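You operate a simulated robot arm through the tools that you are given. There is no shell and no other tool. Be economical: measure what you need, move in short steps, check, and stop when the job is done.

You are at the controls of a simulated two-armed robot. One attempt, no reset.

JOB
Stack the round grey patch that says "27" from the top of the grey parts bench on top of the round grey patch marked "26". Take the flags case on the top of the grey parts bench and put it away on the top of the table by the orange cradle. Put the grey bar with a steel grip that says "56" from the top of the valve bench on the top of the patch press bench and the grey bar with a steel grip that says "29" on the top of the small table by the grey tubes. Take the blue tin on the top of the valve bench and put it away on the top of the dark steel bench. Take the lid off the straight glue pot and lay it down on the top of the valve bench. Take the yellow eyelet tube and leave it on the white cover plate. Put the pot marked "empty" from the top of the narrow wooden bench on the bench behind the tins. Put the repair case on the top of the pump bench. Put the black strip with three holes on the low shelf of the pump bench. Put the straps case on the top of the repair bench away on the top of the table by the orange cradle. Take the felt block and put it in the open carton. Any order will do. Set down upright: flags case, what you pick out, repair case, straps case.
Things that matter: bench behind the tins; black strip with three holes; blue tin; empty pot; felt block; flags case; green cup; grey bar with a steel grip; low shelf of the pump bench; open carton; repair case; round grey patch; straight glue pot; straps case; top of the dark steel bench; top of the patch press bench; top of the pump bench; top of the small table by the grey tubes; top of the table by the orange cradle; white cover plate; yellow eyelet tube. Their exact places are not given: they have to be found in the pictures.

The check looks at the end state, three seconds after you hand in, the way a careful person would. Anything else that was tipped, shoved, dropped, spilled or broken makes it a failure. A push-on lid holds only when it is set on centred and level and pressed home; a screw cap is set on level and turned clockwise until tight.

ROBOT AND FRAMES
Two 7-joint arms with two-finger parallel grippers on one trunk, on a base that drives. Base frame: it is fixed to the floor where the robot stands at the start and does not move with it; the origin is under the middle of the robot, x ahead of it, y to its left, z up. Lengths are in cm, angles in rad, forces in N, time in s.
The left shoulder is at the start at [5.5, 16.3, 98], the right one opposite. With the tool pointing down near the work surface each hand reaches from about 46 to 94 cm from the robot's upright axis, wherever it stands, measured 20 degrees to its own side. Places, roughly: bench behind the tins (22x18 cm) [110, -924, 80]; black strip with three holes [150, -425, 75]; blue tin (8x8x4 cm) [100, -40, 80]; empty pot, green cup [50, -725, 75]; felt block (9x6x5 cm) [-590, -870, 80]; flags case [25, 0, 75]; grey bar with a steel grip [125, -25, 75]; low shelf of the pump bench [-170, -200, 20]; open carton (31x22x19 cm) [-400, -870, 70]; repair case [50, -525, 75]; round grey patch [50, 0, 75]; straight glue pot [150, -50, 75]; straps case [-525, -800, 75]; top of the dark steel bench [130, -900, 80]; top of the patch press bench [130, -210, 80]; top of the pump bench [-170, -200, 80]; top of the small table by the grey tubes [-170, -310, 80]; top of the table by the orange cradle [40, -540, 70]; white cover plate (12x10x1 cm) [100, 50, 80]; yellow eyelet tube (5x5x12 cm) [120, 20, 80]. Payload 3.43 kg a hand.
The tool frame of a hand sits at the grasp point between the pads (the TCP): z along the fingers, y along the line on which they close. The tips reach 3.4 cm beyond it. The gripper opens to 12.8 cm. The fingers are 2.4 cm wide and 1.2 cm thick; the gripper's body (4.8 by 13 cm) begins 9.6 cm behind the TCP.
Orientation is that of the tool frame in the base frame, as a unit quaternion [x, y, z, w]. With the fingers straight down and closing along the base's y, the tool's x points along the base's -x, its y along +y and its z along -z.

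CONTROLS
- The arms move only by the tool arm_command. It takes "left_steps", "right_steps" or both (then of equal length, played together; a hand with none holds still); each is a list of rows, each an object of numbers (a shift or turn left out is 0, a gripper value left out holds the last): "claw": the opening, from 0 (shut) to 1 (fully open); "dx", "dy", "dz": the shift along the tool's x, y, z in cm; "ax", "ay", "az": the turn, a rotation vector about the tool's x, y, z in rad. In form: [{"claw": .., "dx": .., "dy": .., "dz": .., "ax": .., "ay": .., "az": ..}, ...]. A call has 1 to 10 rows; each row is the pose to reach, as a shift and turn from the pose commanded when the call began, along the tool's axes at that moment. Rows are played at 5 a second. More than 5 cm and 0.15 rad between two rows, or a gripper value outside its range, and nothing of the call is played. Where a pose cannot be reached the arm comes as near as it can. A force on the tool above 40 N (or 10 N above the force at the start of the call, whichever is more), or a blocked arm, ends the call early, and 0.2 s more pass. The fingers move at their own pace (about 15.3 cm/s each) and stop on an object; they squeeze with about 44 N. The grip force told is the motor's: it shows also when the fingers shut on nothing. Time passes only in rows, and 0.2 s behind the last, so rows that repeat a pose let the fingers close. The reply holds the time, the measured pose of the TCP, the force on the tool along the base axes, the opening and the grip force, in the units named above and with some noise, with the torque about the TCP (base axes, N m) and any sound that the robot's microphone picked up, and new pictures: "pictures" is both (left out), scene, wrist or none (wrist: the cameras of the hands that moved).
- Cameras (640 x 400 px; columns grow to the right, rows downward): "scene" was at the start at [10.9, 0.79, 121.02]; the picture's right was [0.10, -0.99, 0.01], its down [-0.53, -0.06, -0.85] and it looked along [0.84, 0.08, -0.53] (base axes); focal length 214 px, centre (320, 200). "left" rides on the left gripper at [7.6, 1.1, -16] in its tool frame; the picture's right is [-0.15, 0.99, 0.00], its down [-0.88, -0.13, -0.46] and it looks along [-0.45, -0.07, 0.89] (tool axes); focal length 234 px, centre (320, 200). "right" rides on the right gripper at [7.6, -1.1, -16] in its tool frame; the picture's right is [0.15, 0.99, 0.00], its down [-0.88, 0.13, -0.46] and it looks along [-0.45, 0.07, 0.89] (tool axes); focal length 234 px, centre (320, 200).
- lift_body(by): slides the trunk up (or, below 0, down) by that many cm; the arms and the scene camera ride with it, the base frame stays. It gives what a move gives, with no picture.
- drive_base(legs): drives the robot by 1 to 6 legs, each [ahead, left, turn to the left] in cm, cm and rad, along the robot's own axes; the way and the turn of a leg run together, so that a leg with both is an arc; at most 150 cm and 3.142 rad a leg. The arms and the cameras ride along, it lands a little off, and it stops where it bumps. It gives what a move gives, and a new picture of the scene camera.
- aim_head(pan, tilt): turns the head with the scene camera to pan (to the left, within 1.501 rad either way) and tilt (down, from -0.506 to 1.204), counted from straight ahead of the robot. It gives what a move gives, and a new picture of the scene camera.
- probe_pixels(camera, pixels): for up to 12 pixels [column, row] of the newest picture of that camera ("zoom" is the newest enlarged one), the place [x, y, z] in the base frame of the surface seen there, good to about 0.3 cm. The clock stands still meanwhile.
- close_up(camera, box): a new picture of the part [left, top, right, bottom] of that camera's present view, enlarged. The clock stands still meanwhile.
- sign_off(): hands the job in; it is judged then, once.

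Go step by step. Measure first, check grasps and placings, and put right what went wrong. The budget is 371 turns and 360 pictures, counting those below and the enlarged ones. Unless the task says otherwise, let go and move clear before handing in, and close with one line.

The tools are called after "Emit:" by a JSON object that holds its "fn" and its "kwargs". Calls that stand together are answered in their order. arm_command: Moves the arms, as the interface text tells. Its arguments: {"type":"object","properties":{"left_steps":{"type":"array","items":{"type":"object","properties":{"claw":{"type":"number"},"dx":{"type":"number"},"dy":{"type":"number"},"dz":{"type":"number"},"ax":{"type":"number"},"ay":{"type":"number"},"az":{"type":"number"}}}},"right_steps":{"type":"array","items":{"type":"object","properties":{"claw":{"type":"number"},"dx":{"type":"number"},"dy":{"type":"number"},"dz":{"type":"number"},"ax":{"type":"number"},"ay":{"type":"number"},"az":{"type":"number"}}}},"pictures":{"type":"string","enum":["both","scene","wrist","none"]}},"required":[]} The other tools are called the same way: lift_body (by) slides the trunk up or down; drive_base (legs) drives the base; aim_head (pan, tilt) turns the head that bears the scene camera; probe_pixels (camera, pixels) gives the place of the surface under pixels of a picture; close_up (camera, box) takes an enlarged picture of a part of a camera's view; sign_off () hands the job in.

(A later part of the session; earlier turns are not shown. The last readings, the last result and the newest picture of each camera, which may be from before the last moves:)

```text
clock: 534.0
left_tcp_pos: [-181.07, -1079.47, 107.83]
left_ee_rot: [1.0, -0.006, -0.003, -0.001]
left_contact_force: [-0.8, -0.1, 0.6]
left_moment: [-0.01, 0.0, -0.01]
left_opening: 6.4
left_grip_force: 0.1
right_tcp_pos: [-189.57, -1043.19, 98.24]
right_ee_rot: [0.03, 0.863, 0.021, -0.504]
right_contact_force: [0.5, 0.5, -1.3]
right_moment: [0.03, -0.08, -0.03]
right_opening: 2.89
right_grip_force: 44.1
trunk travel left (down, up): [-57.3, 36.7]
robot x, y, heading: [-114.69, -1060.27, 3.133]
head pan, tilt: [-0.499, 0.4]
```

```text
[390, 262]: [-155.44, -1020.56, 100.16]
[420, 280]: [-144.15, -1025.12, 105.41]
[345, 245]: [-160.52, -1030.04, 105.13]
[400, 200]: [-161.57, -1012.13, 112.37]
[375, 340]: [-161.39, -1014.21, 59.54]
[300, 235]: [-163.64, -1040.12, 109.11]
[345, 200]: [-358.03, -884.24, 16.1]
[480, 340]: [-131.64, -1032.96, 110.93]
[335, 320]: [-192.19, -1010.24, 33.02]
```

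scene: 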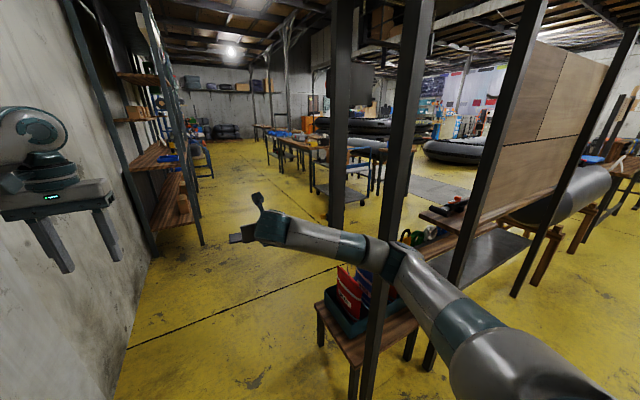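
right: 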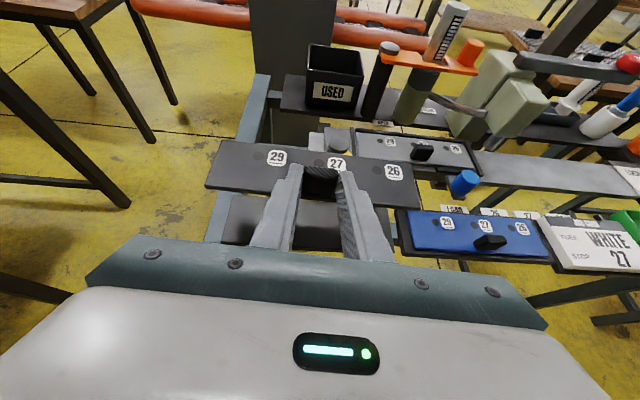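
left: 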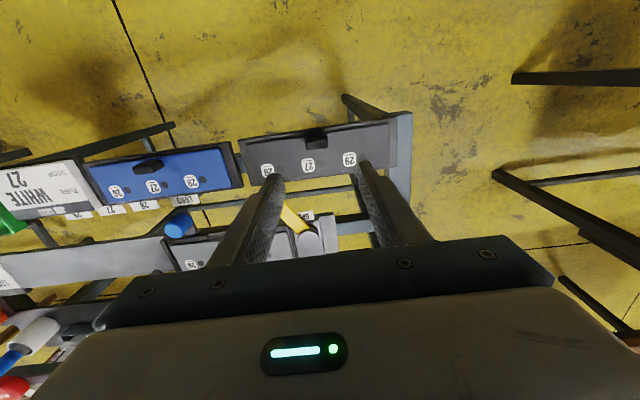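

I back off, then draw the right hand inward to tuck the elbow and look again.

Emit:
{"fn": "drive_base", "kwargs": {"legs": [[-25, 0, 0]]}}

Emit:
{"fn": "arm_command", "kwargs": {"right_steps": [{"dy": -4}, {"dy": -8}, {"dy": -12}, {"dy": -16}, {"dy": -16, "dz": 3}, {"dy": -16, "dz": 6}], "pictures": "scene"}}

```text
clock: 535.8
left_tcp_pos: [-157.17, -1079.54, 107.22]
left_ee_rot: [1.0, -0.005, 0.001, 0.001]
left_contact_force: [0.3, 0.0, 0.1]
left_moment: [-0.01, 0.07, 0.05]
left_opening: 6.39
left_grip_force: 0.2
right_tcp_pos: [-165.49, -1043.25, 97.4]
right_ee_rot: [0.031, 0.865, 0.019, -0.5]
right_contact_force: [1.0, 0.2, -1.0]
right_moment: [0.01, -0.04, 0.0]
right_opening: 2.91
right_grip_force: 43.6
trunk travel left (down, up): [-57.3, 36.7]
robot x, y, heading: [-89.51, -1060.74, 3.131]
head pan, tilt: [-0.499, 0.4]
```

scene: 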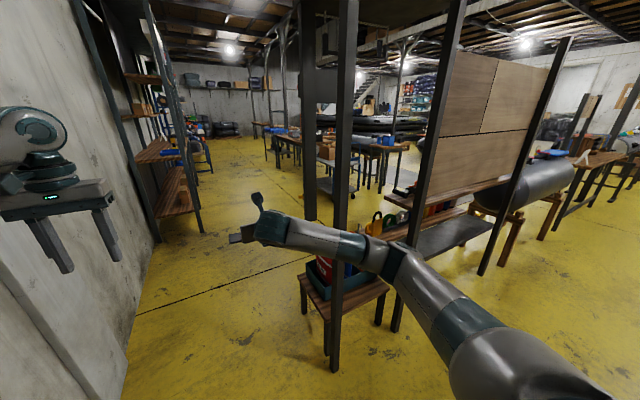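

```text
clock: 537.2
left_tcp_pos: [-157.27, -1079.48, 107.28]
left_ee_rot: [1.0, -0.004, 0.001, 0.001]
left_contact_force: [0.7, 0.1, 0.3]
left_moment: [0.04, 0.0, 0.02]
left_opening: 6.39
left_grip_force: 0.0
right_tcp_pos: [-171.9, -1058.77, 94.09]
right_ee_rot: [0.031, 0.865, 0.02, -0.501]
right_contact_force: [0.0, 0.2, -1.5]
right_moment: [-0.03, -0.03, -0.02]
right_opening: 2.88
right_grip_force: 43.8
trunk travel left (down, up): [-57.3, 36.7]
robot x, y, heading: [-89.81, -1060.72, 3.131]
head pan, tilt: [-0.499, 0.4]
```

scene: 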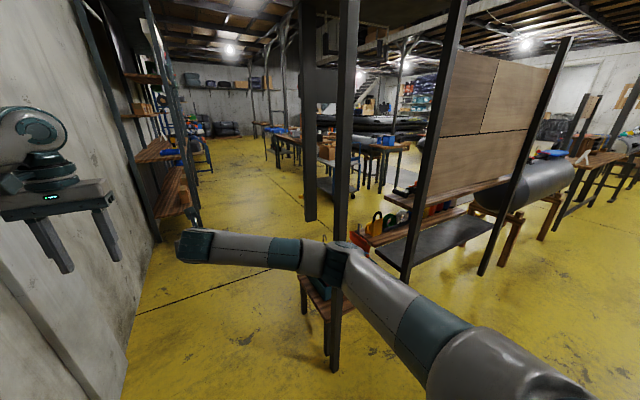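

Emit:
{"fn": "probe_pixels", "kwargs": {"camera": "scene", "pixels": [[340, 255], [355, 262], [320, 258], [400, 310], [460, 350], [330, 330]]}}

Emit:
{"fn": "aim_head", "kwargs": {"pan": 0.5, "tilt": 0.5}}

```text
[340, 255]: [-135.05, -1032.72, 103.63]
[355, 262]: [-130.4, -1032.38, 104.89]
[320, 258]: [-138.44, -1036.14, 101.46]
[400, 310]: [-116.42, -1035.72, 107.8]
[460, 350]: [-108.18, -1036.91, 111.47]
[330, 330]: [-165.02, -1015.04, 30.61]
```

```text
clock: 538.4
left_tcp_pos: [-157.1, -1079.58, 107.32]
left_ee_rot: [1.0, -0.005, 0.002, 0.001]
left_contact_force: [-0.2, -1.1, -0.2]
left_moment: [0.02, 0.01, 0.04]
left_opening: 6.42
left_grip_force: 0.0
right_tcp_pos: [-171.75, -1058.67, 94.29]
right_ee_rot: [0.029, 0.865, 0.018, -0.501]
right_contact_force: [0.3, 0.5, -0.5]
right_moment: [0.0, -0.04, -0.03]
right_opening: 2.9
right_grip_force: 43.6
trunk travel left (down, up): [-57.3, 36.7]
robot x, y, heading: [-89.79, -1060.6, 3.133]
head pan, tilt: [0.499, 0.499]
```

scene: 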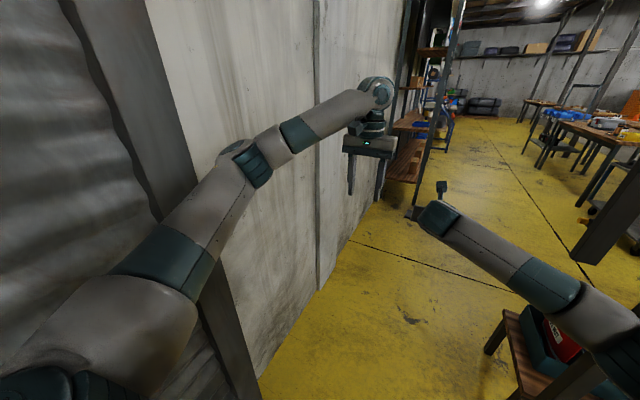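

Emit:
{"fn": "probe_pixels", "kwargs": {"camera": "scene", "pixels": [[412, 214], [385, 190], [440, 150], [600, 260], [265, 170], [320, 200]]}}

```text
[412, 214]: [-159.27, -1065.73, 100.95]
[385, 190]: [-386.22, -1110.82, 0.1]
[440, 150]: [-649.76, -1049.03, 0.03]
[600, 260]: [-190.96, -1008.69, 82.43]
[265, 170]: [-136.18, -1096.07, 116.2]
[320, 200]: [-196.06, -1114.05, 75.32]
```

Now there is clearance. I drive 190 cm west, then strafe away from the wall.

Emit:
{"fn": "drive_base", "kwargs": {"legs": [[110, 0, 0], [80, 0, 0], [0, -95, 0]]}}

Emit:
{"fn": "aim_head", "kwargs": {"pan": -0.3, "tilt": 0.45}}

```text
clock: 552.5
left_tcp_pos: [-346.53, -981.28, 107.31]
left_ee_rot: [1.0, -0.007, 0.003, 0.0]
left_contact_force: [-0.2, 0.1, 0.3]
left_moment: [0.0, -0.02, 0.01]
left_opening: 6.38
left_grip_force: 0.1
right_tcp_pos: [-361.03, -960.47, 94.26]
right_ee_rot: [0.034, 0.865, 0.021, -0.501]
right_contact_force: [-0.2, 0.1, -0.4]
right_moment: [-0.02, -0.05, 0.01]
right_opening: 2.9
right_grip_force: 44.0
trunk travel left (down, up): [-57.3, 36.7]
robot x, y, heading: [-279.26, -962.94, 3.129]
head pan, tilt: [0.499, 0.499]
```

scene: 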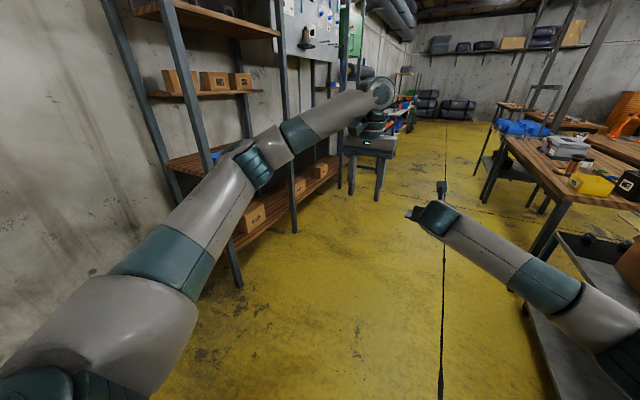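

```text
clock: 553.6
left_tcp_pos: [-346.57, -981.33, 107.17]
left_ee_rot: [1.0, -0.009, 0.002, 0.001]
left_contact_force: [0.4, -0.2, -0.4]
left_moment: [0.0, -0.03, -0.02]
left_opening: 6.4
left_grip_force: 0.0
right_tcp_pos: [-361.0, -960.45, 94.16]
right_ee_rot: [0.034, 0.865, 0.021, -0.5]
right_contact_force: [-0.1, 0.9, -0.4]
right_moment: [0.01, -0.06, 0.0]
right_opening: 2.89
right_grip_force: 43.9
trunk travel left (down, up): [-57.3, 36.7]
robot x, y, heading: [-278.96, -962.99, 3.128]
head pan, tilt: [-0.3, 0.45]
```

scene: 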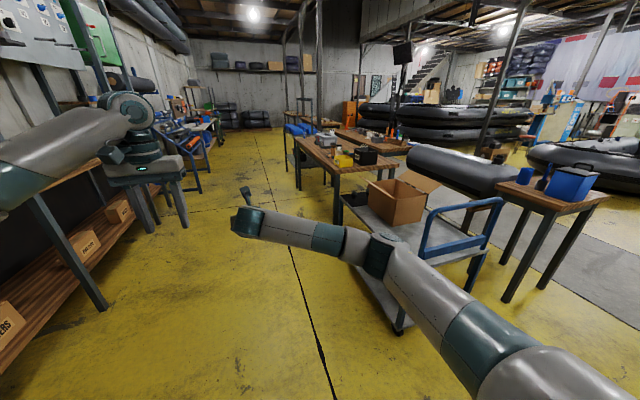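

The open carton stands on a cart at (397,200); the repair bench lies behind it. I probe them.

Emit:
{"fn": "probe_pixels", "kwargs": {"camera": "scene", "pixels": [[398, 200], [370, 195], [425, 205], [395, 180], [350, 205], [338, 172], [400, 155], [295, 140], [365, 157], [343, 160], [425, 235], [485, 240]]}}

Emit:
{"fn": "close_up", "kwargs": {"camera": "scene", "box": [270, 110, 470, 240]}}

```text
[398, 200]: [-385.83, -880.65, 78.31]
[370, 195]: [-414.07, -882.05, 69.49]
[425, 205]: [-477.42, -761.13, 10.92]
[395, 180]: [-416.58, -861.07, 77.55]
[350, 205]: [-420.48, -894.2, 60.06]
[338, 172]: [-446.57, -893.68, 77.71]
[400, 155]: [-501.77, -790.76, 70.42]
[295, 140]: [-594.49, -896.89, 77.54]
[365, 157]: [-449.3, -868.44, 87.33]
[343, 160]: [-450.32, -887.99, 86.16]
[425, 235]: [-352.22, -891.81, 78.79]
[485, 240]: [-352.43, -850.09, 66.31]
```

```text
3.08 times, centred on (370, 175) of scene
```

zoom: 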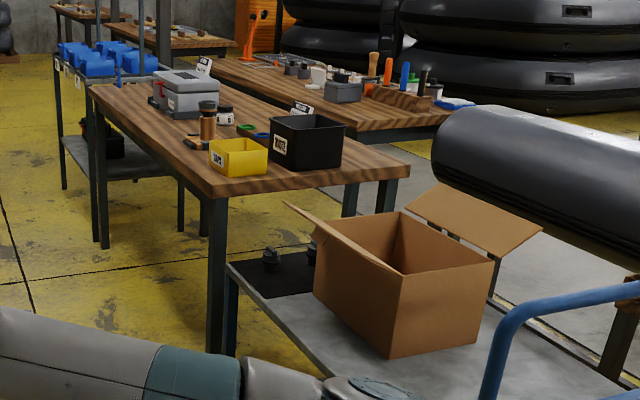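

Near bench spans x −435..−600 along y −894..; the straps case seems on the second bench behind. I drive west past the cart and turn to face the benches.

Emit:
{"fn": "drive_base", "kwargs": {"legs": [[150, 0, 0], [95, 0, 0]]}}

Emit:
{"fn": "aim_head", "kwargs": {"pan": -1.2, "tilt": 0.45}}

```text
clock: 565.6
left_tcp_pos: [-590.98, -972.6, 107.21]
left_ee_rot: [1.0, -0.028, 0.001, 0.001]
left_contact_force: [-0.7, -0.9, 0.3]
left_moment: [0.04, 0.0, 0.02]
left_opening: 6.42
left_grip_force: 0.0
right_tcp_pos: [-604.75, -951.25, 94.29]
right_ee_rot: [0.05, 0.864, 0.03, -0.5]
right_contact_force: [0.1, -0.2, -0.9]
right_moment: [-0.02, -0.04, -0.02]
right_opening: 2.89
right_grip_force: 44.1
trunk travel left (down, up): [-57.3, 36.7]
robot x, y, heading: [-522.62, -957.11, 3.086]
head pan, tilt: [-0.3, 0.45]
```

scene: 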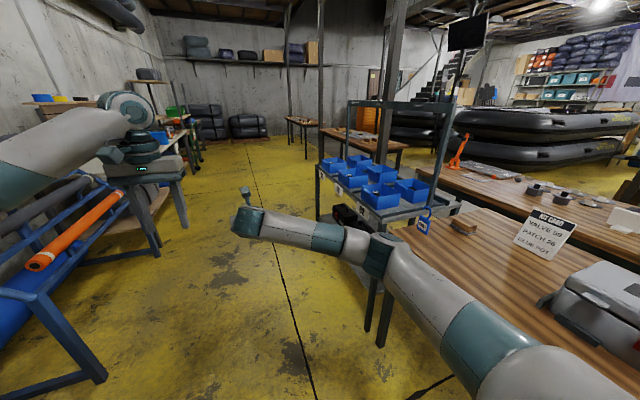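

```text
clock: 566.8
left_tcp_pos: [-590.97, -972.84, 107.25]
left_ee_rot: [1.0, -0.028, 0.002, 0.001]
left_contact_force: [-0.5, 0.2, 0.0]
left_moment: [-0.04, -0.01, 0.02]
left_opening: 6.39
left_grip_force: 0.1
right_tcp_pos: [-604.69, -951.2, 94.21]
right_ee_rot: [0.05, 0.864, 0.03, -0.5]
right_contact_force: [0.5, 0.1, -0.8]
right_moment: [0.02, -0.05, -0.02]
right_opening: 2.9
right_grip_force: 44.0
trunk travel left (down, up): [-57.3, 36.7]
robot x, y, heading: [-523.03, -957.1, 3.085]
head pan, tilt: [-1.201, 0.45]
```

scene: 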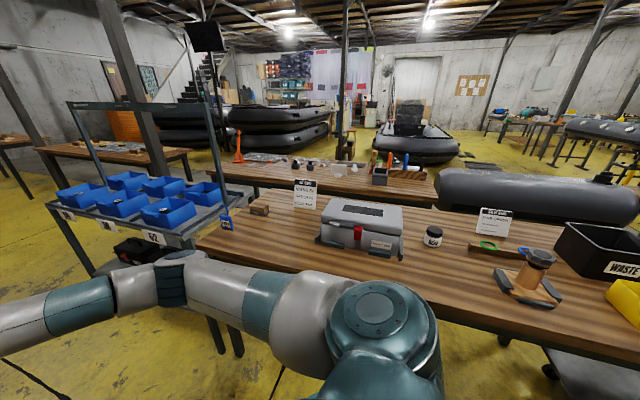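

Emit:
{"fn": "close_up", "kwargs": {"camera": "scene", "box": [200, 140, 460, 260]}}

Emit:
{"fn": "probe_pixels", "kwargs": {"camera": "scene", "pixels": [[260, 208], [253, 213], [268, 212], [380, 178], [388, 182], [372, 176], [400, 175], [430, 200], [205, 245], [300, 160], [270, 180], [440, 185]]}}

```text
2.46 times, centred on (330, 200) of scene
```

zoom: 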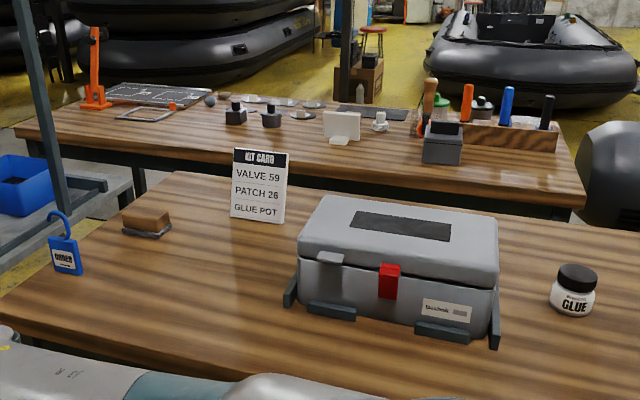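

```text
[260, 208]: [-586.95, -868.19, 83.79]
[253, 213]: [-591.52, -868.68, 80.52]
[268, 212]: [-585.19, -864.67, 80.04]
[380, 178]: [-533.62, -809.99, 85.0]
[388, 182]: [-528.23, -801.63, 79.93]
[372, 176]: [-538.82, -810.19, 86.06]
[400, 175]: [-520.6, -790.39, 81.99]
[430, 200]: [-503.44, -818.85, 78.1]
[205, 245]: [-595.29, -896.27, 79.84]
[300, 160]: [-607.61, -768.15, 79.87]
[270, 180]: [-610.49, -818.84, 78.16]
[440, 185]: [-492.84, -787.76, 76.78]
```

The felt block is at (−587,−867) and the straps case at (−535,−808) on the second bench. I probe the blue-bin cart before turning.

Emit:
{"fn": "probe_pixels", "kwargs": {"camera": "scene", "pixels": [[222, 180], [212, 110], [70, 105], [230, 225], [215, 240], [175, 235], [80, 130], [540, 190], [460, 170], [620, 185], [303, 195], [360, 215]]}}

```text
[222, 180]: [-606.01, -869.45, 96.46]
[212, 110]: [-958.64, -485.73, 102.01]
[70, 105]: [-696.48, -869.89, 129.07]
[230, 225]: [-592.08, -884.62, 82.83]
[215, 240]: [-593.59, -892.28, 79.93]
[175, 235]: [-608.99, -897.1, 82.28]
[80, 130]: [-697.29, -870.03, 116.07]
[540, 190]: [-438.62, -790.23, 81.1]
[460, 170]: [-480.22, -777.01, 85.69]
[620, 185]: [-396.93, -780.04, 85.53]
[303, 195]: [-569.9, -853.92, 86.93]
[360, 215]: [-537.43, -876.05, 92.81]
```

The cart stays at x<−606. I raise the strip, back off 40 cm, turn to face +y, and move toward the felt block.

Emit:
{"fn": "arm_command", "kwargs": {"right_steps": [{"dx": 3, "dz": -1.7}, {"dx": 6, "dz": -3.5}, {"dx": 9, "dz": -5.2}, {"dx": 12.1, "dz": -7}], "pictures": "none"}}

Emit:
{"fn": "drive_base", "kwargs": {"legs": [[-40, 0, 0], [0, 0, -1.514], [0, 76, 0]]}}

Emit:
{"fn": "aim_head", "kwargs": {"pan": 0.2, "tilt": 0.7}}

```text
clock: 567.8
left_tcp_pos: [-590.95, -972.76, 107.34]
left_ee_rot: [1.0, -0.028, 0.001, 0.002]
left_contact_force: [0.0, 0.0, 0.3]
left_moment: [0.0, 0.04, 0.01]
left_opening: 6.4
left_grip_force: 0.0
right_tcp_pos: [-604.63, -951.25, 108.36]
right_ee_rot: [0.05, 0.864, 0.03, -0.5]
right_contact_force: [0.0, 0.1, -1.4]
right_moment: [0.01, -0.04, 0.01]
right_opening: 2.89
right_grip_force: 43.6
trunk travel left (down, up): [-57.3, 36.7]
robot x, y, heading: [-522.77, -957.24, 3.086]
head pan, tilt: [-1.201, 0.45]
```

```text
clock: 577.8
left_tcp_pos: [-580.68, -891.65, 107.25]
left_ee_rot: [0.708, -0.706, 0.0, 0.001]
left_contact_force: [0.2, 0.5, 0.5]
left_moment: [-0.02, 0.01, 0.03]
left_opening: 6.4
left_grip_force: 0.1
right_tcp_pos: [-560.16, -876.8, 108.28]
right_ee_rot: [0.629, 0.595, 0.365, -0.343]
right_contact_force: [-0.5, 1.0, -0.9]
right_moment: [0.01, 0.02, -0.02]
right_opening: 2.87
right_grip_force: 44.0
trunk travel left (down, up): [-57.3, 36.7]
robot x, y, heading: [-561.11, -958.73, 1.574]
head pan, tilt: [-1.201, 0.45]
```

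scene: 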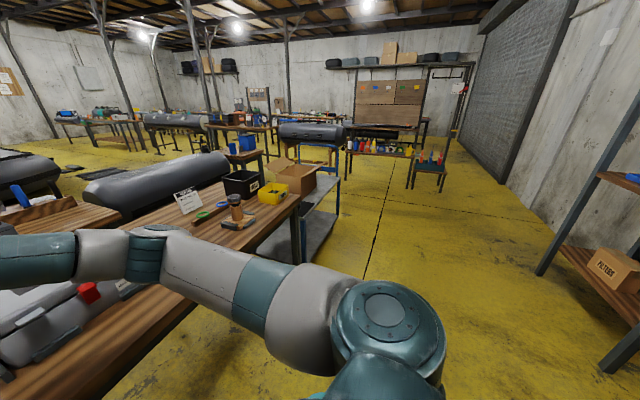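

```text
clock: 579.3
left_tcp_pos: [-580.74, -891.69, 107.25]
left_ee_rot: [0.708, -0.706, 0.001, 0.002]
left_contact_force: [-0.4, 0.1, 0.4]
left_moment: [0.01, 0.01, 0.0]
left_opening: 6.39
left_grip_force: 0.1
right_tcp_pos: [-560.12, -876.92, 108.27]
right_ee_rot: [0.629, 0.595, 0.365, -0.343]
right_contact_force: [0.0, -0.3, -0.5]
right_moment: [-0.05, -0.02, 0.03]
right_opening: 2.91
right_grip_force: 43.9
trunk travel left (down, up): [-57.3, 36.7]
robot x, y, heading: [-561.02, -959.24, 1.578]
head pan, tilt: [0.201, 0.7]
```

scene: 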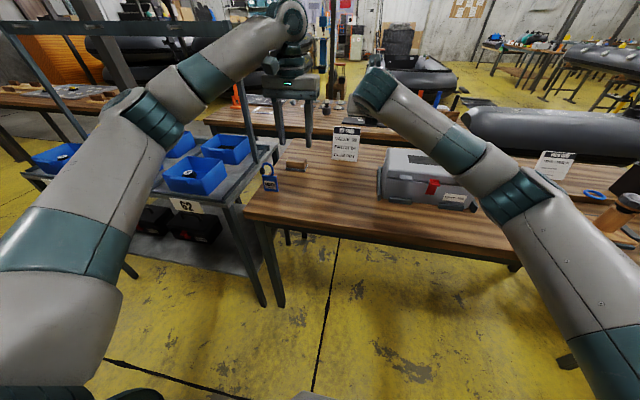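

Emit:
{"fn": "probe_pixels", "kwargs": {"camera": "scene", "pixels": [[150, 125], [125, 110], [180, 85], [225, 60], [295, 165], [285, 165], [307, 163], [250, 150], [80, 200]]}}

Emit:
{"fn": "close_up", "kwargs": {"camera": "left", "box": [0, 0, 640, 400]}}

```text
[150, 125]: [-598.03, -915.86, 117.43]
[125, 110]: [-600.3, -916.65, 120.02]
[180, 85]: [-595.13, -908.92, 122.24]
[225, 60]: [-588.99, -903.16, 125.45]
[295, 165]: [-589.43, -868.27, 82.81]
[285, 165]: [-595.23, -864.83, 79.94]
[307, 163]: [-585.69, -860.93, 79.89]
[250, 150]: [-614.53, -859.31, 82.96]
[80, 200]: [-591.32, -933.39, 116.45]
```

```text
1.00 times, centred on (320, 200) of left (not enlarged: the box is as wide or as high as the picture)
```

zoom: 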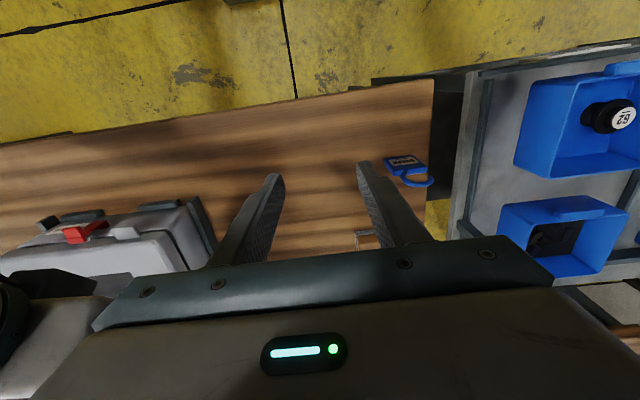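

Emit:
{"fn": "drive_base", "kwargs": {"legs": [[14, -6, 0]]}}

Emit:
{"fn": "arm_command", "kwargs": {"left_steps": [{"dx": -2.5, "dy": 3, "claw": 0.9}, {"dx": -5, "dy": 6}, {"dx": -7.5, "dy": 9}, {"dx": -10, "dy": 12}, {"dx": -10, "dy": 12, "dz": 4}], "pictures": "wrist"}}

```text
clock: 580.7
left_tcp_pos: [-574.9, -876.89, 107.25]
left_ee_rot: [0.708, -0.706, 0.002, 0.001]
left_contact_force: [1.1, 0.7, -0.5]
left_moment: [-0.02, 0.01, 0.02]
left_opening: 6.4
left_grip_force: 0.1
right_tcp_pos: [-554.24, -861.83, 108.21]
right_ee_rot: [0.629, 0.594, 0.365, -0.343]
right_contact_force: [-0.4, -0.1, -1.7]
right_moment: [-0.07, 0.01, -0.04]
right_opening: 2.9
right_grip_force: 44.1
trunk travel left (down, up): [-57.3, 36.7]
robot x, y, heading: [-555.15, -943.68, 1.576]
head pan, tilt: [0.201, 0.7]
```

scene: 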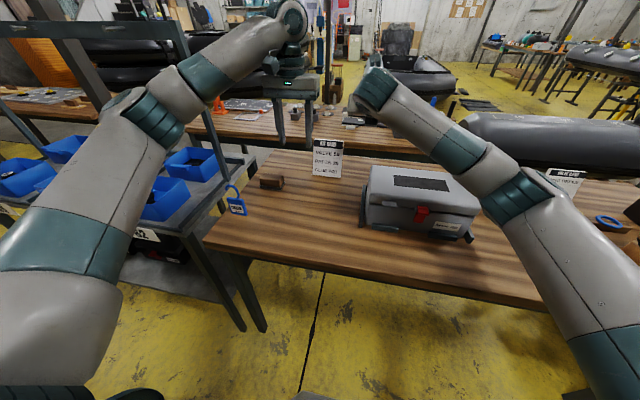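

```text
clock: 581.9
left_tcp_pos: [-586.82, -866.91, 102.96]
left_ee_rot: [0.708, -0.706, 0.001, 0.001]
left_contact_force: [-0.4, 1.1, 0.2]
left_moment: [-0.03, -0.03, 0.03]
left_opening: 11.5
left_grip_force: 0.0
right_tcp_pos: [-554.43, -861.95, 108.11]
right_ee_rot: [0.629, 0.595, 0.364, -0.342]
right_contact_force: [-0.4, 0.6, -0.4]
right_moment: [-0.06, -0.01, -0.01]
right_opening: 2.9
right_grip_force: 43.6
trunk travel left (down, up): [-57.3, 36.7]
robot x, y, heading: [-554.87, -944.0, 1.576]
head pan, tilt: [0.201, 0.7]
```

left: 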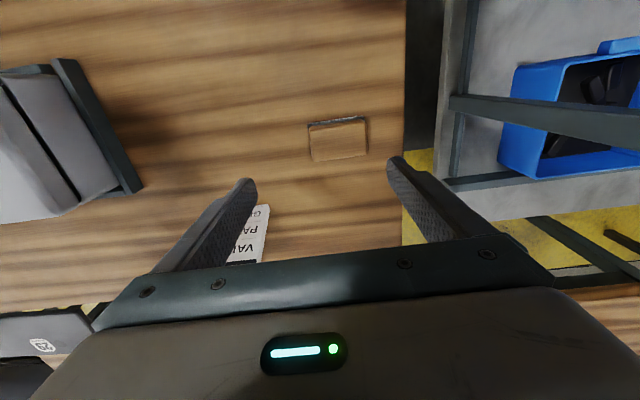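

Emit:
{"fn": "probe_pixels", "kwargs": {"camera": "left", "pixels": [[338, 140], [310, 140], [366, 138], [338, 122], [338, 158], [265, 235], [250, 262], [400, 175]]}}

```text
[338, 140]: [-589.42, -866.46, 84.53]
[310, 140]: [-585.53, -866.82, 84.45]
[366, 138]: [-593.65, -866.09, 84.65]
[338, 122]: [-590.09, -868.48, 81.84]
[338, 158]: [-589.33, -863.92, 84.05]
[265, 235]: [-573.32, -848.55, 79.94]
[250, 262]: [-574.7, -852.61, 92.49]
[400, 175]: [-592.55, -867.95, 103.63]
```

Felt block centre (−589.6,−866.2). I descend over it and grip.

Emit:
{"fn": "arm_command", "kwargs": {"left_steps": [{"dx": -0.7, "dy": 2.8, "dz": 3}, {"dx": -0.7, "dy": 2.8, "dz": 7.5}, {"dx": -0.7, "dy": 2.8, "dz": 12}, {"dx": -0.7, "dy": 2.8, "dz": 16}, {"dx": -0.7, "dy": 2.8, "dz": 18.6}, {"dx": -0.7, "dy": 2.8, "dz": 18.6, "claw": 0.5}, {"dx": -0.7, "dy": 2.8, "dz": 18.6, "claw": 0.35}, {"dx": -0.7, "dy": 2.8, "dz": 18.6, "claw": 0.35}, {"dx": -0.7, "dy": 2.8, "dz": 14.5, "claw": 0.35}, {"dx": -0.7, "dy": 2.8, "dz": 10, "claw": 0.35}], "pictures": "wrist"}}

```text
clock: 584.1
left_tcp_pos: [-589.37, -866.84, 93.4]
left_ee_rot: [0.708, -0.706, 0.0, 0.002]
left_contact_force: [1.0, -0.4, -0.8]
left_moment: [-0.04, 0.05, 0.01]
left_opening: 8.91
left_grip_force: 43.8
right_tcp_pos: [-554.36, -862.13, 108.43]
right_ee_rot: [0.63, 0.594, 0.366, -0.342]
right_contact_force: [0.6, 0.1, 0.3]
right_moment: [-0.06, -0.02, -0.01]
right_opening: 2.92
right_grip_force: 44.0
trunk travel left (down, up): [-57.3, 36.7]
robot x, y, heading: [-554.97, -944.17, 1.58]
head pan, tilt: [0.201, 0.7]
```

left: 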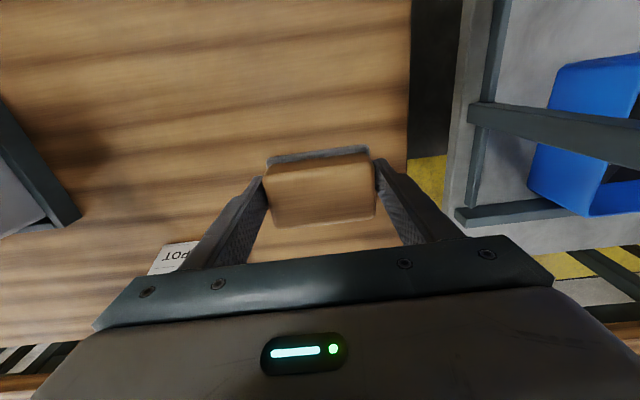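

Felt block held. I raise it and drive to the carton.

Emit:
{"fn": "arm_command", "kwargs": {"left_steps": [{"dz": -4}, {"dz": -8}, {"dz": -12}], "pictures": "none"}}

Emit:
{"fn": "drive_base", "kwargs": {"legs": [[-14, 0, 0], [0, -150, 0], [0, -25, 0]]}}

Emit:
{"fn": "close_up", "kwargs": {"camera": "left", "box": [0, 0, 640, 400]}}

```text
clock: 584.9
left_tcp_pos: [-589.23, -866.45, 105.64]
left_ee_rot: [0.708, -0.706, 0.0, 0.0]
left_contact_force: [-0.2, 0.2, -0.8]
left_moment: [0.01, 0.01, 0.05]
left_opening: 8.9
left_grip_force: 43.5
right_tcp_pos: [-554.13, -862.21, 108.31]
right_ee_rot: [0.63, 0.594, 0.365, -0.343]
right_contact_force: [0.4, 0.5, -1.2]
right_moment: [-0.04, 0.03, 0.02]
right_opening: 2.9
right_grip_force: 43.9
trunk travel left (down, up): [-57.3, 36.7]
robot x, y, heading: [-554.89, -944.16, 1.575]
head pan, tilt: [0.201, 0.7]
```

```text
clock: 594.6
left_tcp_pos: [-414.64, -880.92, 105.48]
left_ee_rot: [-0.702, 0.712, 0.0, -0.002]
left_contact_force: [-0.4, 0.0, -0.8]
left_moment: [0.01, 0.02, -0.02]
left_opening: 8.91
left_grip_force: 44.0
right_tcp_pos: [-379.46, -877.04, 108.32]
right_ee_rot: [0.633, 0.59, 0.367, -0.34]
right_contact_force: [0.7, -0.1, -1.3]
right_moment: [-0.04, 0.03, 0.05]
right_opening: 2.91
right_grip_force: 44.1
trunk travel left (down, up): [-57.3, 36.7]
robot x, y, heading: [-381.9, -959.17, 1.553]
head pan, tilt: [0.201, 0.7]
```

scene: 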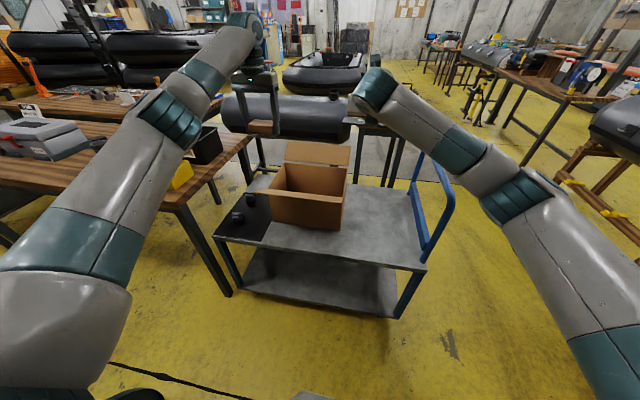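

```text
1.00 times, centred on (320, 200) of left (not enlarged: the box is as wide or as high as the picture)
```

zoom: 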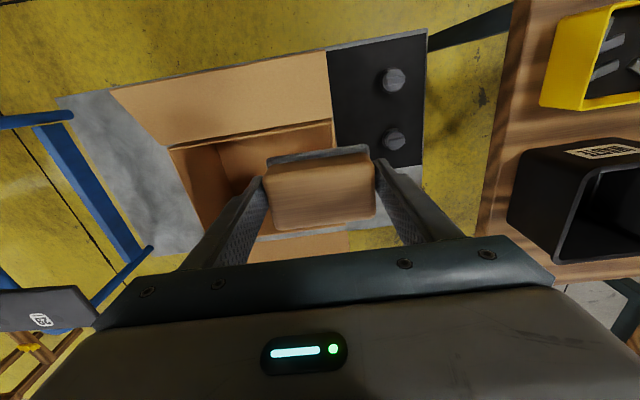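

Emit:
{"fn": "probe_pixels", "kwargs": {"camera": "zoom", "pixels": [[168, 148], [330, 122], [250, 140], [220, 165], [190, 200], [290, 245], [335, 235], [240, 175]]}}

Emit:
{"fn": "probe_pixels", "kwargs": {"camera": "scene", "pixels": [[270, 192], [342, 203], [348, 165], [285, 165], [310, 180], [310, 195], [262, 190], [330, 150]]}}

```text
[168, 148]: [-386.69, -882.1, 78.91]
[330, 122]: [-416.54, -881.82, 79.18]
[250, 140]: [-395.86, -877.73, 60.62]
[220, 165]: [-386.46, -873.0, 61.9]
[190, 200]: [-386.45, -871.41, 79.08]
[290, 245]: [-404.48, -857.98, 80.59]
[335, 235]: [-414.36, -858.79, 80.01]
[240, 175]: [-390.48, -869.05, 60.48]
```

```text
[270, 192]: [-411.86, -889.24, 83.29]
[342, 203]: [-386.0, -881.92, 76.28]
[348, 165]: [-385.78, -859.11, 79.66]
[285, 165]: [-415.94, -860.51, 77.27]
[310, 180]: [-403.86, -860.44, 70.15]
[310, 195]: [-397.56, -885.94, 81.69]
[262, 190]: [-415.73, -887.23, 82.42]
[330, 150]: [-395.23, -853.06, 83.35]
```

The carton's opening is x −416..−386, y −882..−859, floor z 60.5. I drive 15 cm closer, lower the trunk 8 cm, and centre the felt over it.

Emit:
{"fn": "drive_base", "kwargs": {"legs": [[15, 0, 0.018]]}}

Emit:
{"fn": "lift_body", "kwargs": {"by": -8}}

```text
clock: 596.0
left_tcp_pos: [-416.14, -866.69, 105.53]
left_ee_rot: [0.71, -0.704, 0.001, 0.002]
left_contact_force: [-0.7, 0.3, -0.8]
left_moment: [-0.02, 0.03, -0.01]
left_opening: 8.92
left_grip_force: 44.1
right_tcp_pos: [-381.04, -862.06, 108.25]
right_ee_rot: [0.628, 0.596, 0.364, -0.344]
right_contact_force: [0.1, 0.0, -1.3]
right_moment: [-0.03, 0.01, -0.04]
right_opening: 2.89
right_grip_force: 44.2
trunk travel left (down, up): [-57.3, 36.7]
robot x, y, heading: [-381.45, -944.06, 1.577]
head pan, tilt: [0.201, 0.7]
```

scene: 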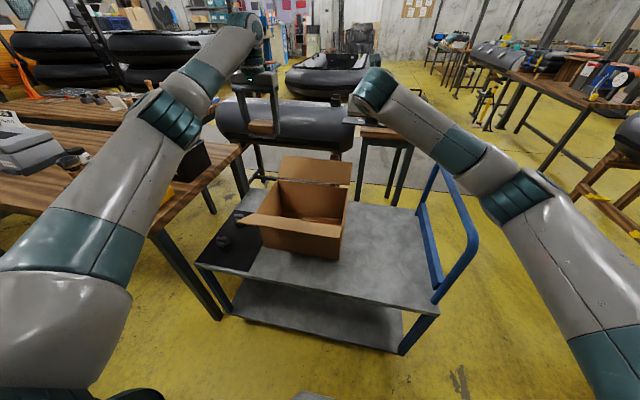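

```text
clock: 597.2
left_tcp_pos: [-416.28, -866.7, 97.55]
left_ee_rot: [0.71, -0.704, 0.001, 0.002]
left_contact_force: [0.7, 0.5, -0.6]
left_moment: [0.0, -0.01, -0.01]
left_opening: 8.9
left_grip_force: 44.5
right_tcp_pos: [-381.13, -862.33, 100.36]
right_ee_rot: [0.628, 0.596, 0.364, -0.344]
right_contact_force: [-0.9, 0.1, -0.7]
right_moment: [-0.08, 0.0, 0.03]
right_opening: 2.91
right_grip_force: 44.2
trunk travel left (down, up): [-49.3, 44.7]
robot x, y, heading: [-381.44, -944.32, 1.577]
head pan, tilt: [0.201, 0.7]
```

I move the strip aside to the right while bringing the felt over the carton, then lower.

Emit:
{"fn": "arm_command", "kwargs": {"left_steps": [{"dy": 0}, {"dy": 0}, {"dy": -2}, {"dx": 0.5, "dy": -5}, {"dx": 1, "dy": -9}, {"dx": 1.8, "dy": -13}, {"dx": 1.8, "dy": -14.8, "dz": 3}, {"dx": 1.8, "dy": -14.8, "dz": 7}, {"dx": 1.8, "dy": -14.8, "dz": 11}, {"dx": 1.8, "dy": -14.8, "dz": 14}], "right_steps": [{"dy": 3}, {"dy": 6}, {"dy": 9}, {"dy": 12}, {"dy": 14}, {"dy": 14}, {"dy": 14}, {"dy": 14}, {"dy": 14}, {"dy": 14}], "pictures": "both"}}

```text
clock: 599.4
left_tcp_pos: [-401.45, -868.36, 83.42]
left_ee_rot: [0.71, -0.704, 0.001, 0.002]
left_contact_force: [-0.1, -0.2, 0.2]
left_moment: [-0.01, -0.02, 0.06]
left_opening: 8.89
left_grip_force: 43.6
right_tcp_pos: [-367.21, -863.03, 100.51]
right_ee_rot: [0.628, 0.596, 0.363, -0.343]
right_contact_force: [0.2, 0.2, -1.3]
right_moment: [-0.04, 0.02, 0.01]
right_opening: 2.91
right_grip_force: 43.7
trunk travel left (down, up): [-49.3, 44.7]
robot x, y, heading: [-381.8, -944.0, 1.578]
head pan, tilt: [0.201, 0.7]
```

scene: 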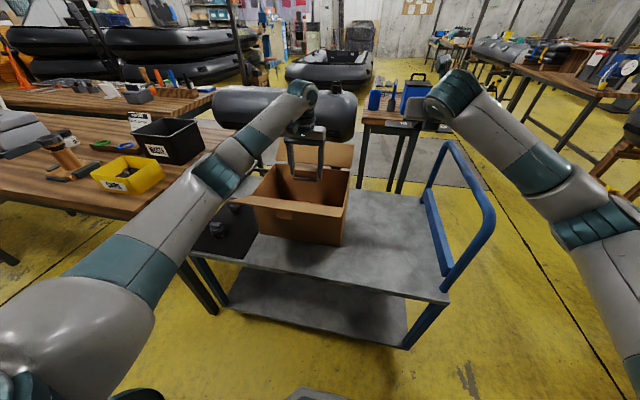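
right: 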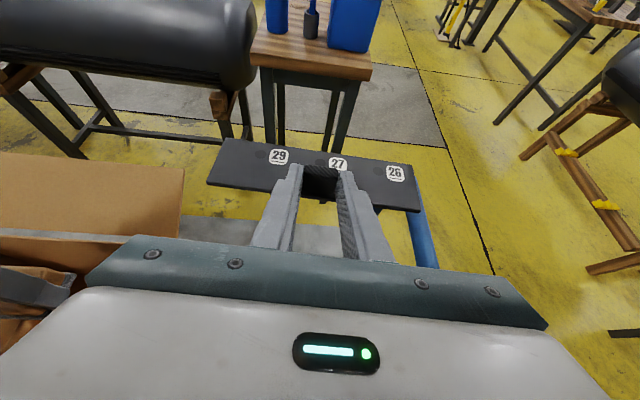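
left: 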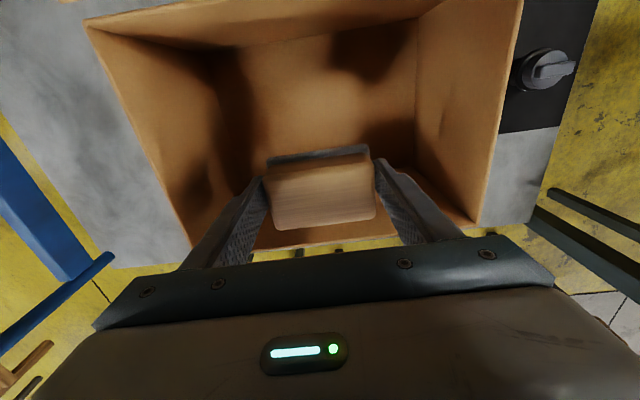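

Centred in the carton. I lower to z≈68.5 and release.

Emit:
{"fn": "arm_command", "kwargs": {"left_steps": [{"dx": 1, "dz": 4}, {"dx": 1, "dz": 8}, {"dx": 1, "dz": 12}, {"dx": 1, "dz": 15.5}, {"dx": 1, "dz": 15.5}], "pictures": "wrist"}}

```text
clock: 600.6
left_tcp_pos: [-401.17, -869.81, 68.19]
left_ee_rot: [0.71, -0.704, 0.0, 0.002]
left_contact_force: [2.2, -4.0, 8.0]
left_moment: [0.1, -0.16, -0.03]
left_opening: 8.91
left_grip_force: 43.7
right_tcp_pos: [-366.87, -863.15, 100.64]
right_ee_rot: [0.628, 0.595, 0.365, -0.344]
right_contact_force: [0.1, 0.6, -0.4]
right_moment: [-0.06, 0.02, 0.03]
right_opening: 2.9
right_grip_force: 43.6
trunk travel left (down, up): [-49.3, 44.7]
robot x, y, heading: [-381.54, -943.91, 1.577]
head pan, tilt: [0.201, 0.7]
```

left: 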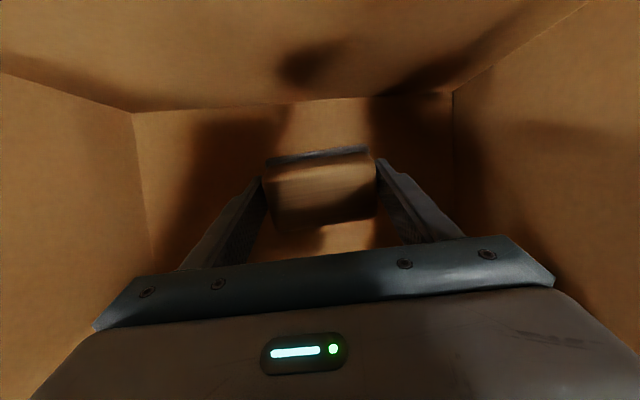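

A light contact is felt. I rise 1 cm, then release the felt and rise out.

Emit:
{"fn": "arm_command", "kwargs": {"left_steps": [{"dz": -1}, {"dz": -1, "claw": 0.85}, {"dz": -1, "claw": 0.85}, {"dz": -1, "claw": 0.85}, {"dz": -5, "claw": 0.85}, {"dz": -9.5, "claw": 0.85}, {"dz": -14, "claw": 0.85}, {"dz": -18.5, "claw": 0.85}, {"dz": -23, "claw": 0.85}, {"dz": -27, "claw": 0.85}], "pictures": "both"}}

```text
clock: 602.8
left_tcp_pos: [-401.13, -869.22, 95.21]
left_ee_rot: [0.711, -0.703, 0.0, 0.002]
left_contact_force: [-0.3, 0.0, 0.1]
left_moment: [0.0, 0.02, -0.01]
left_opening: 10.86
left_grip_force: 0.0
right_tcp_pos: [-366.97, -863.18, 100.59]
right_ee_rot: [0.628, 0.596, 0.363, -0.344]
right_contact_force: [0.5, -0.9, -0.8]
right_moment: [0.0, 0.01, 0.04]
right_opening: 2.9
right_grip_force: 43.6
trunk travel left (down, up): [-49.3, 44.7]
robot x, y, heading: [-381.32, -944.29, 1.58]
head pan, tilt: [0.201, 0.7]
```

scene: 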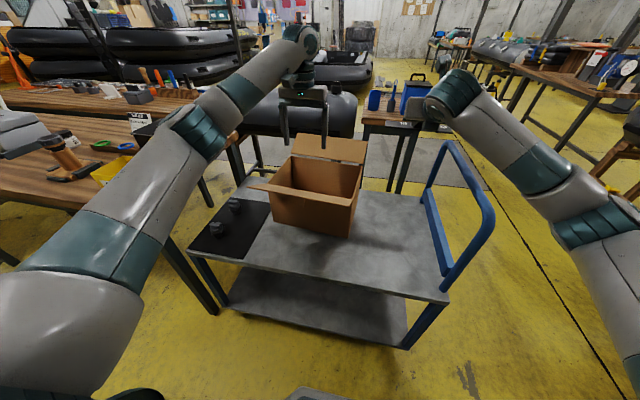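
left: 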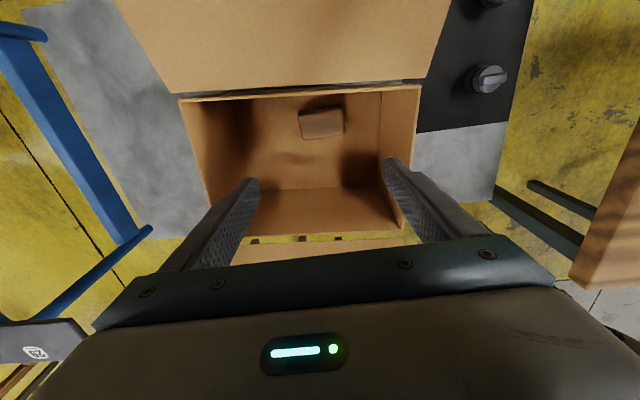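

The felt block lies in the carton. The carton seems to have shifted slightly; I measure it.

Emit:
{"fn": "probe_pixels", "kwargs": {"camera": "left", "pixels": [[180, 98], [420, 86], [205, 210], [400, 232], [320, 122], [300, 240]]}}

```text
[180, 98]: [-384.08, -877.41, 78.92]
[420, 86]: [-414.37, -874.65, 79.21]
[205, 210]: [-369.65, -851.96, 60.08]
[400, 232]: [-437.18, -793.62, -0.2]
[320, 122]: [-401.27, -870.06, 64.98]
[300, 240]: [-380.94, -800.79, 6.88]
```

The carton moved about 5 cm and turned slightly. I'll pinch its side wall and drag it back: first straddle the left wall.

Emit:
{"fn": "arm_command", "kwargs": {"left_steps": [{"dx": -1.5, "dy": 3, "claw": 0.4, "az": 0.03}, {"dx": -3, "dy": 6, "az": 0.06}, {"dx": -4.3, "dy": 9, "az": 0.089}, {"dx": -4.3, "dy": 12.3, "az": 0.089}, {"dx": -4.3, "dy": 12.3, "dz": 5, "az": 0.089}, {"dx": -4.3, "dy": 12.3, "dz": 10, "az": 0.089}, {"dx": -4.3, "dy": 12.3, "dz": 15, "az": 0.089}, {"dx": -4.3, "dy": 12.3, "dz": 15, "az": 0.089}], "pictures": "wrist"}}

```text
clock: 604.6
left_tcp_pos: [-413.42, -865.46, 80.25]
left_ee_rot: [-0.678, 0.735, 0.0, -0.001]
left_contact_force: [-0.2, -0.3, -0.5]
left_moment: [0.04, 0.0, -0.03]
left_opening: 5.12
left_grip_force: 0.0
right_tcp_pos: [-366.96, -863.05, 100.64]
right_ee_rot: [0.629, 0.595, 0.365, -0.343]
right_contact_force: [0.4, 0.1, -1.6]
right_moment: [-0.02, -0.02, -0.03]
right_opening: 2.89
right_grip_force: 44.0
trunk travel left (down, up): [-49.3, 44.7]
robot x, y, heading: [-381.43, -944.09, 1.58]
head pan, tilt: [0.201, 0.7]
```

left: 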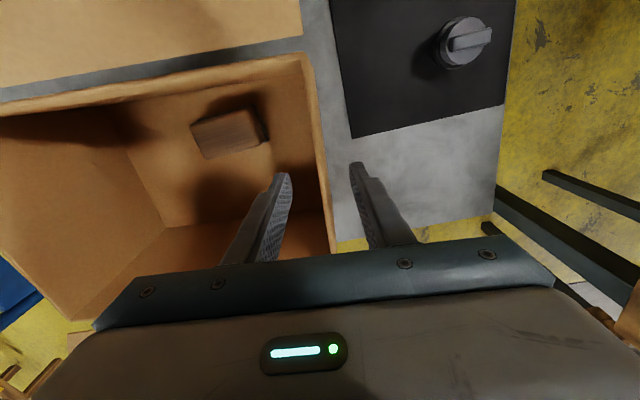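

The side wall lies between the fingers. I close gently and drag the carton back by (−3,−6.5) with the counter-turn.

Emit:
{"fn": "arm_command", "kwargs": {"left_steps": [{"claw": 0}, {"claw": 0}, {"claw": 0}, {"claw": 0, "dx": 1.5, "dy": 0.6, "az": -0.02}, {"claw": 0, "dx": 3, "dy": 1.2, "az": -0.045}, {"claw": 0, "dx": 4.5, "dy": 1.9, "az": -0.07}, {"claw": 0, "dx": 6.2, "dy": 2.5, "az": -0.089}, {"claw": 0, "dx": 6.2, "dy": 2.5, "az": -0.089}], "pictures": "wrist"}}

```text
clock: 606.4
left_tcp_pos: [-416.54, -871.24, 80.16]
left_ee_rot: [0.711, -0.704, 0.0, 0.001]
left_contact_force: [-1.9, 5.5, 11.5]
left_moment: [-0.27, -0.08, 0.22]
left_opening: 0.43
left_grip_force: 38.5
right_tcp_pos: [-367.04, -863.0, 100.63]
right_ee_rot: [0.628, 0.595, 0.364, -0.343]
right_contact_force: [0.0, 0.0, -1.4]
right_moment: [-0.01, -0.01, -0.01]
right_opening: 2.91
right_grip_force: 44.2
trunk travel left (down, up): [-49.3, 44.7]
robot x, y, heading: [-381.69, -944.17, 1.58]
head pan, tilt: [0.201, 0.7]
```

left: 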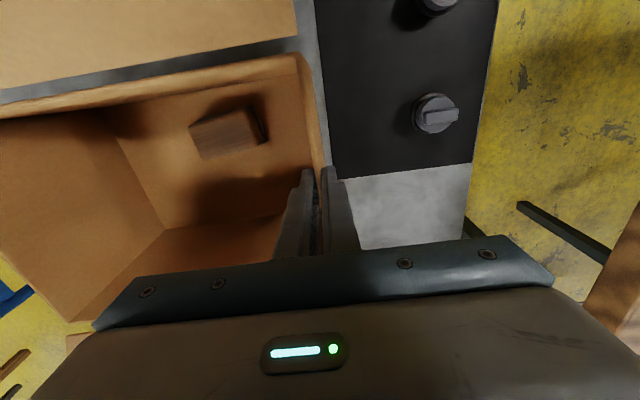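

Dragged back. I release, rise, and check the carton's corners.

Emit:
{"fn": "arm_command", "kwargs": {"left_steps": [{"claw": 0.15}, {"claw": 0.3}, {"claw": 0.4}, {"claw": 0.4, "dz": -4}, {"claw": 0.4, "dz": -9}, {"claw": 0.4, "dz": -14}, {"claw": 0.4, "dz": -19}], "pictures": "wrist"}}

Emit:
{"fn": "probe_pixels", "kwargs": {"camera": "scene", "pixels": [[320, 200]]}}

```text
clock: 608.0
left_tcp_pos: [-416.05, -871.39, 99.3]
left_ee_rot: [0.71, -0.705, 0.0, 0.001]
left_contact_force: [1.0, 0.0, 0.9]
left_moment: [0.01, 0.01, 0.03]
left_opening: 5.11
left_grip_force: 0.1
right_tcp_pos: [-366.86, -863.21, 100.53]
right_ee_rot: [0.628, 0.596, 0.363, -0.344]
right_contact_force: [0.4, 0.1, -0.7]
right_moment: [-0.05, 0.0, 0.01]
right_opening: 2.89
right_grip_force: 44.2
trunk travel left (down, up): [-49.3, 44.7]
robot x, y, heading: [-381.74, -943.98, 1.579]
head pan, tilt: [0.201, 0.7]
```

left: 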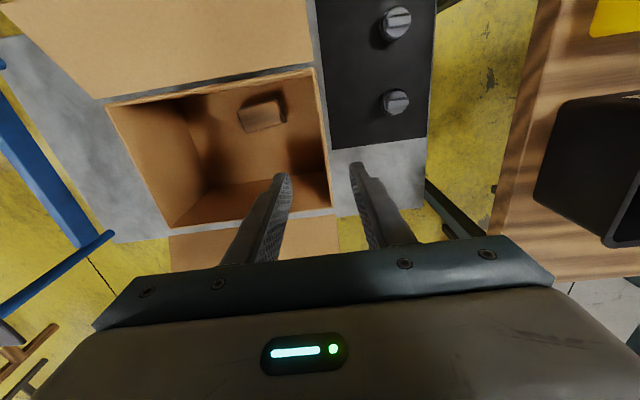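

```text
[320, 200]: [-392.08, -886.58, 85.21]
```

Emit:
{"fn": "probe_pixels", "kwargs": {"camera": "left", "pixels": [[107, 105], [317, 70], [330, 205], [262, 115]]}}

```text
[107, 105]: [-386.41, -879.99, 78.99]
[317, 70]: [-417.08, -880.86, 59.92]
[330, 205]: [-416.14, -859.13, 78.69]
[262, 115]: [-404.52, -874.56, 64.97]
```

The carton is back in place. I raise the trunk and drive toward the straps case, facing +y at x≈−520.

Emit:
{"fn": "lift_body", "kwargs": {"by": 10}}

Emit:
{"fn": "drive_base", "kwargs": {"legs": [[-18, 0, 0], [0, 140, 0], [40, 0, 0]]}}

Emit:
{"fn": "aim_head", "kwargs": {"pan": 0.1, "tilt": 0.7}}

```text
clock: 609.3
left_tcp_pos: [-416.01, -871.2, 108.96]
left_ee_rot: [0.71, -0.704, 0.001, 0.002]
left_contact_force: [0.5, -0.8, 0.0]
left_moment: [0.0, 0.0, 0.02]
left_opening: 5.13
left_grip_force: 0.0
right_tcp_pos: [-367.17, -862.93, 110.55]
right_ee_rot: [0.627, 0.596, 0.364, -0.344]
right_contact_force: [0.5, -0.6, -1.0]
right_moment: [-0.01, -0.01, -0.02]
right_opening: 2.91
right_grip_force: 44.3
trunk travel left (down, up): [-59.3, 34.7]
robot x, y, heading: [-381.52, -944.1, 1.577]
head pan, tilt: [0.201, 0.7]
```

```text
clock: 619.5
left_tcp_pos: [-551.07, -846.18, 109.12]
left_ee_rot: [-0.695, 0.719, 0.0, -0.002]
left_contact_force: [0.5, 0.3, 0.7]
left_moment: [-0.02, 0.01, -0.03]
left_opening: 5.11
left_grip_force: 0.0
right_tcp_pos: [-501.72, -840.17, 110.57]
right_ee_rot: [0.641, 0.582, 0.372, -0.335]
right_contact_force: [0.4, 0.3, -1.2]
right_moment: [-0.05, 0.01, -0.03]
right_opening: 2.91
right_grip_force: 44.0
trunk travel left (down, up): [-59.3, 34.7]
robot x, y, heading: [-519.42, -920.22, 1.534]
head pan, tilt: [0.201, 0.7]
```

scene: 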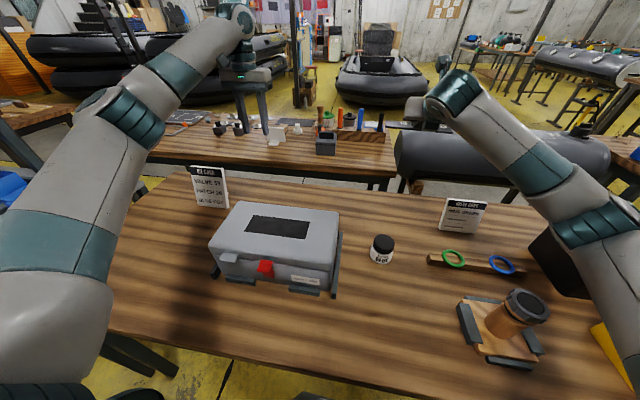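

```text
clock: 620.1
left_tcp_pos: [-551.21, -846.24, 109.08]
left_ee_rot: [-0.695, 0.719, -0.001, -0.002]
left_contact_force: [-0.1, -0.3, 0.3]
left_moment: [0.01, 0.04, 0.02]
left_opening: 5.12
left_grip_force: 0.0
right_tcp_pos: [-501.73, -840.18, 110.51]
right_ee_rot: [0.64, 0.583, 0.371, -0.336]
right_contact_force: [-0.8, 0.2, -0.1]
right_moment: [-0.03, 0.0, -0.01]
right_opening: 2.9
right_grip_force: 43.9
trunk travel left (down, up): [-59.3, 34.7]
robot x, y, heading: [-519.15, -920.23, 1.534]
head pan, tilt: [0.099, 0.7]
```

scene: 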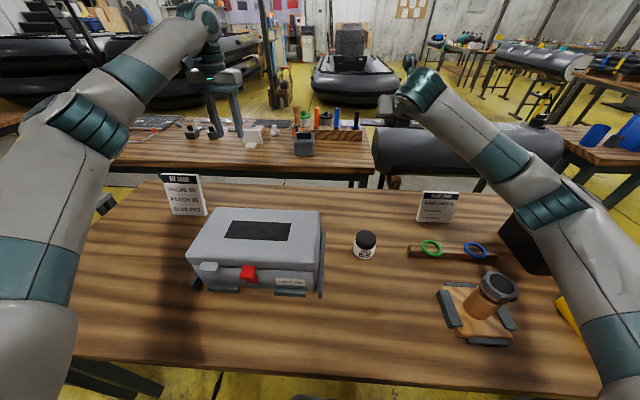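

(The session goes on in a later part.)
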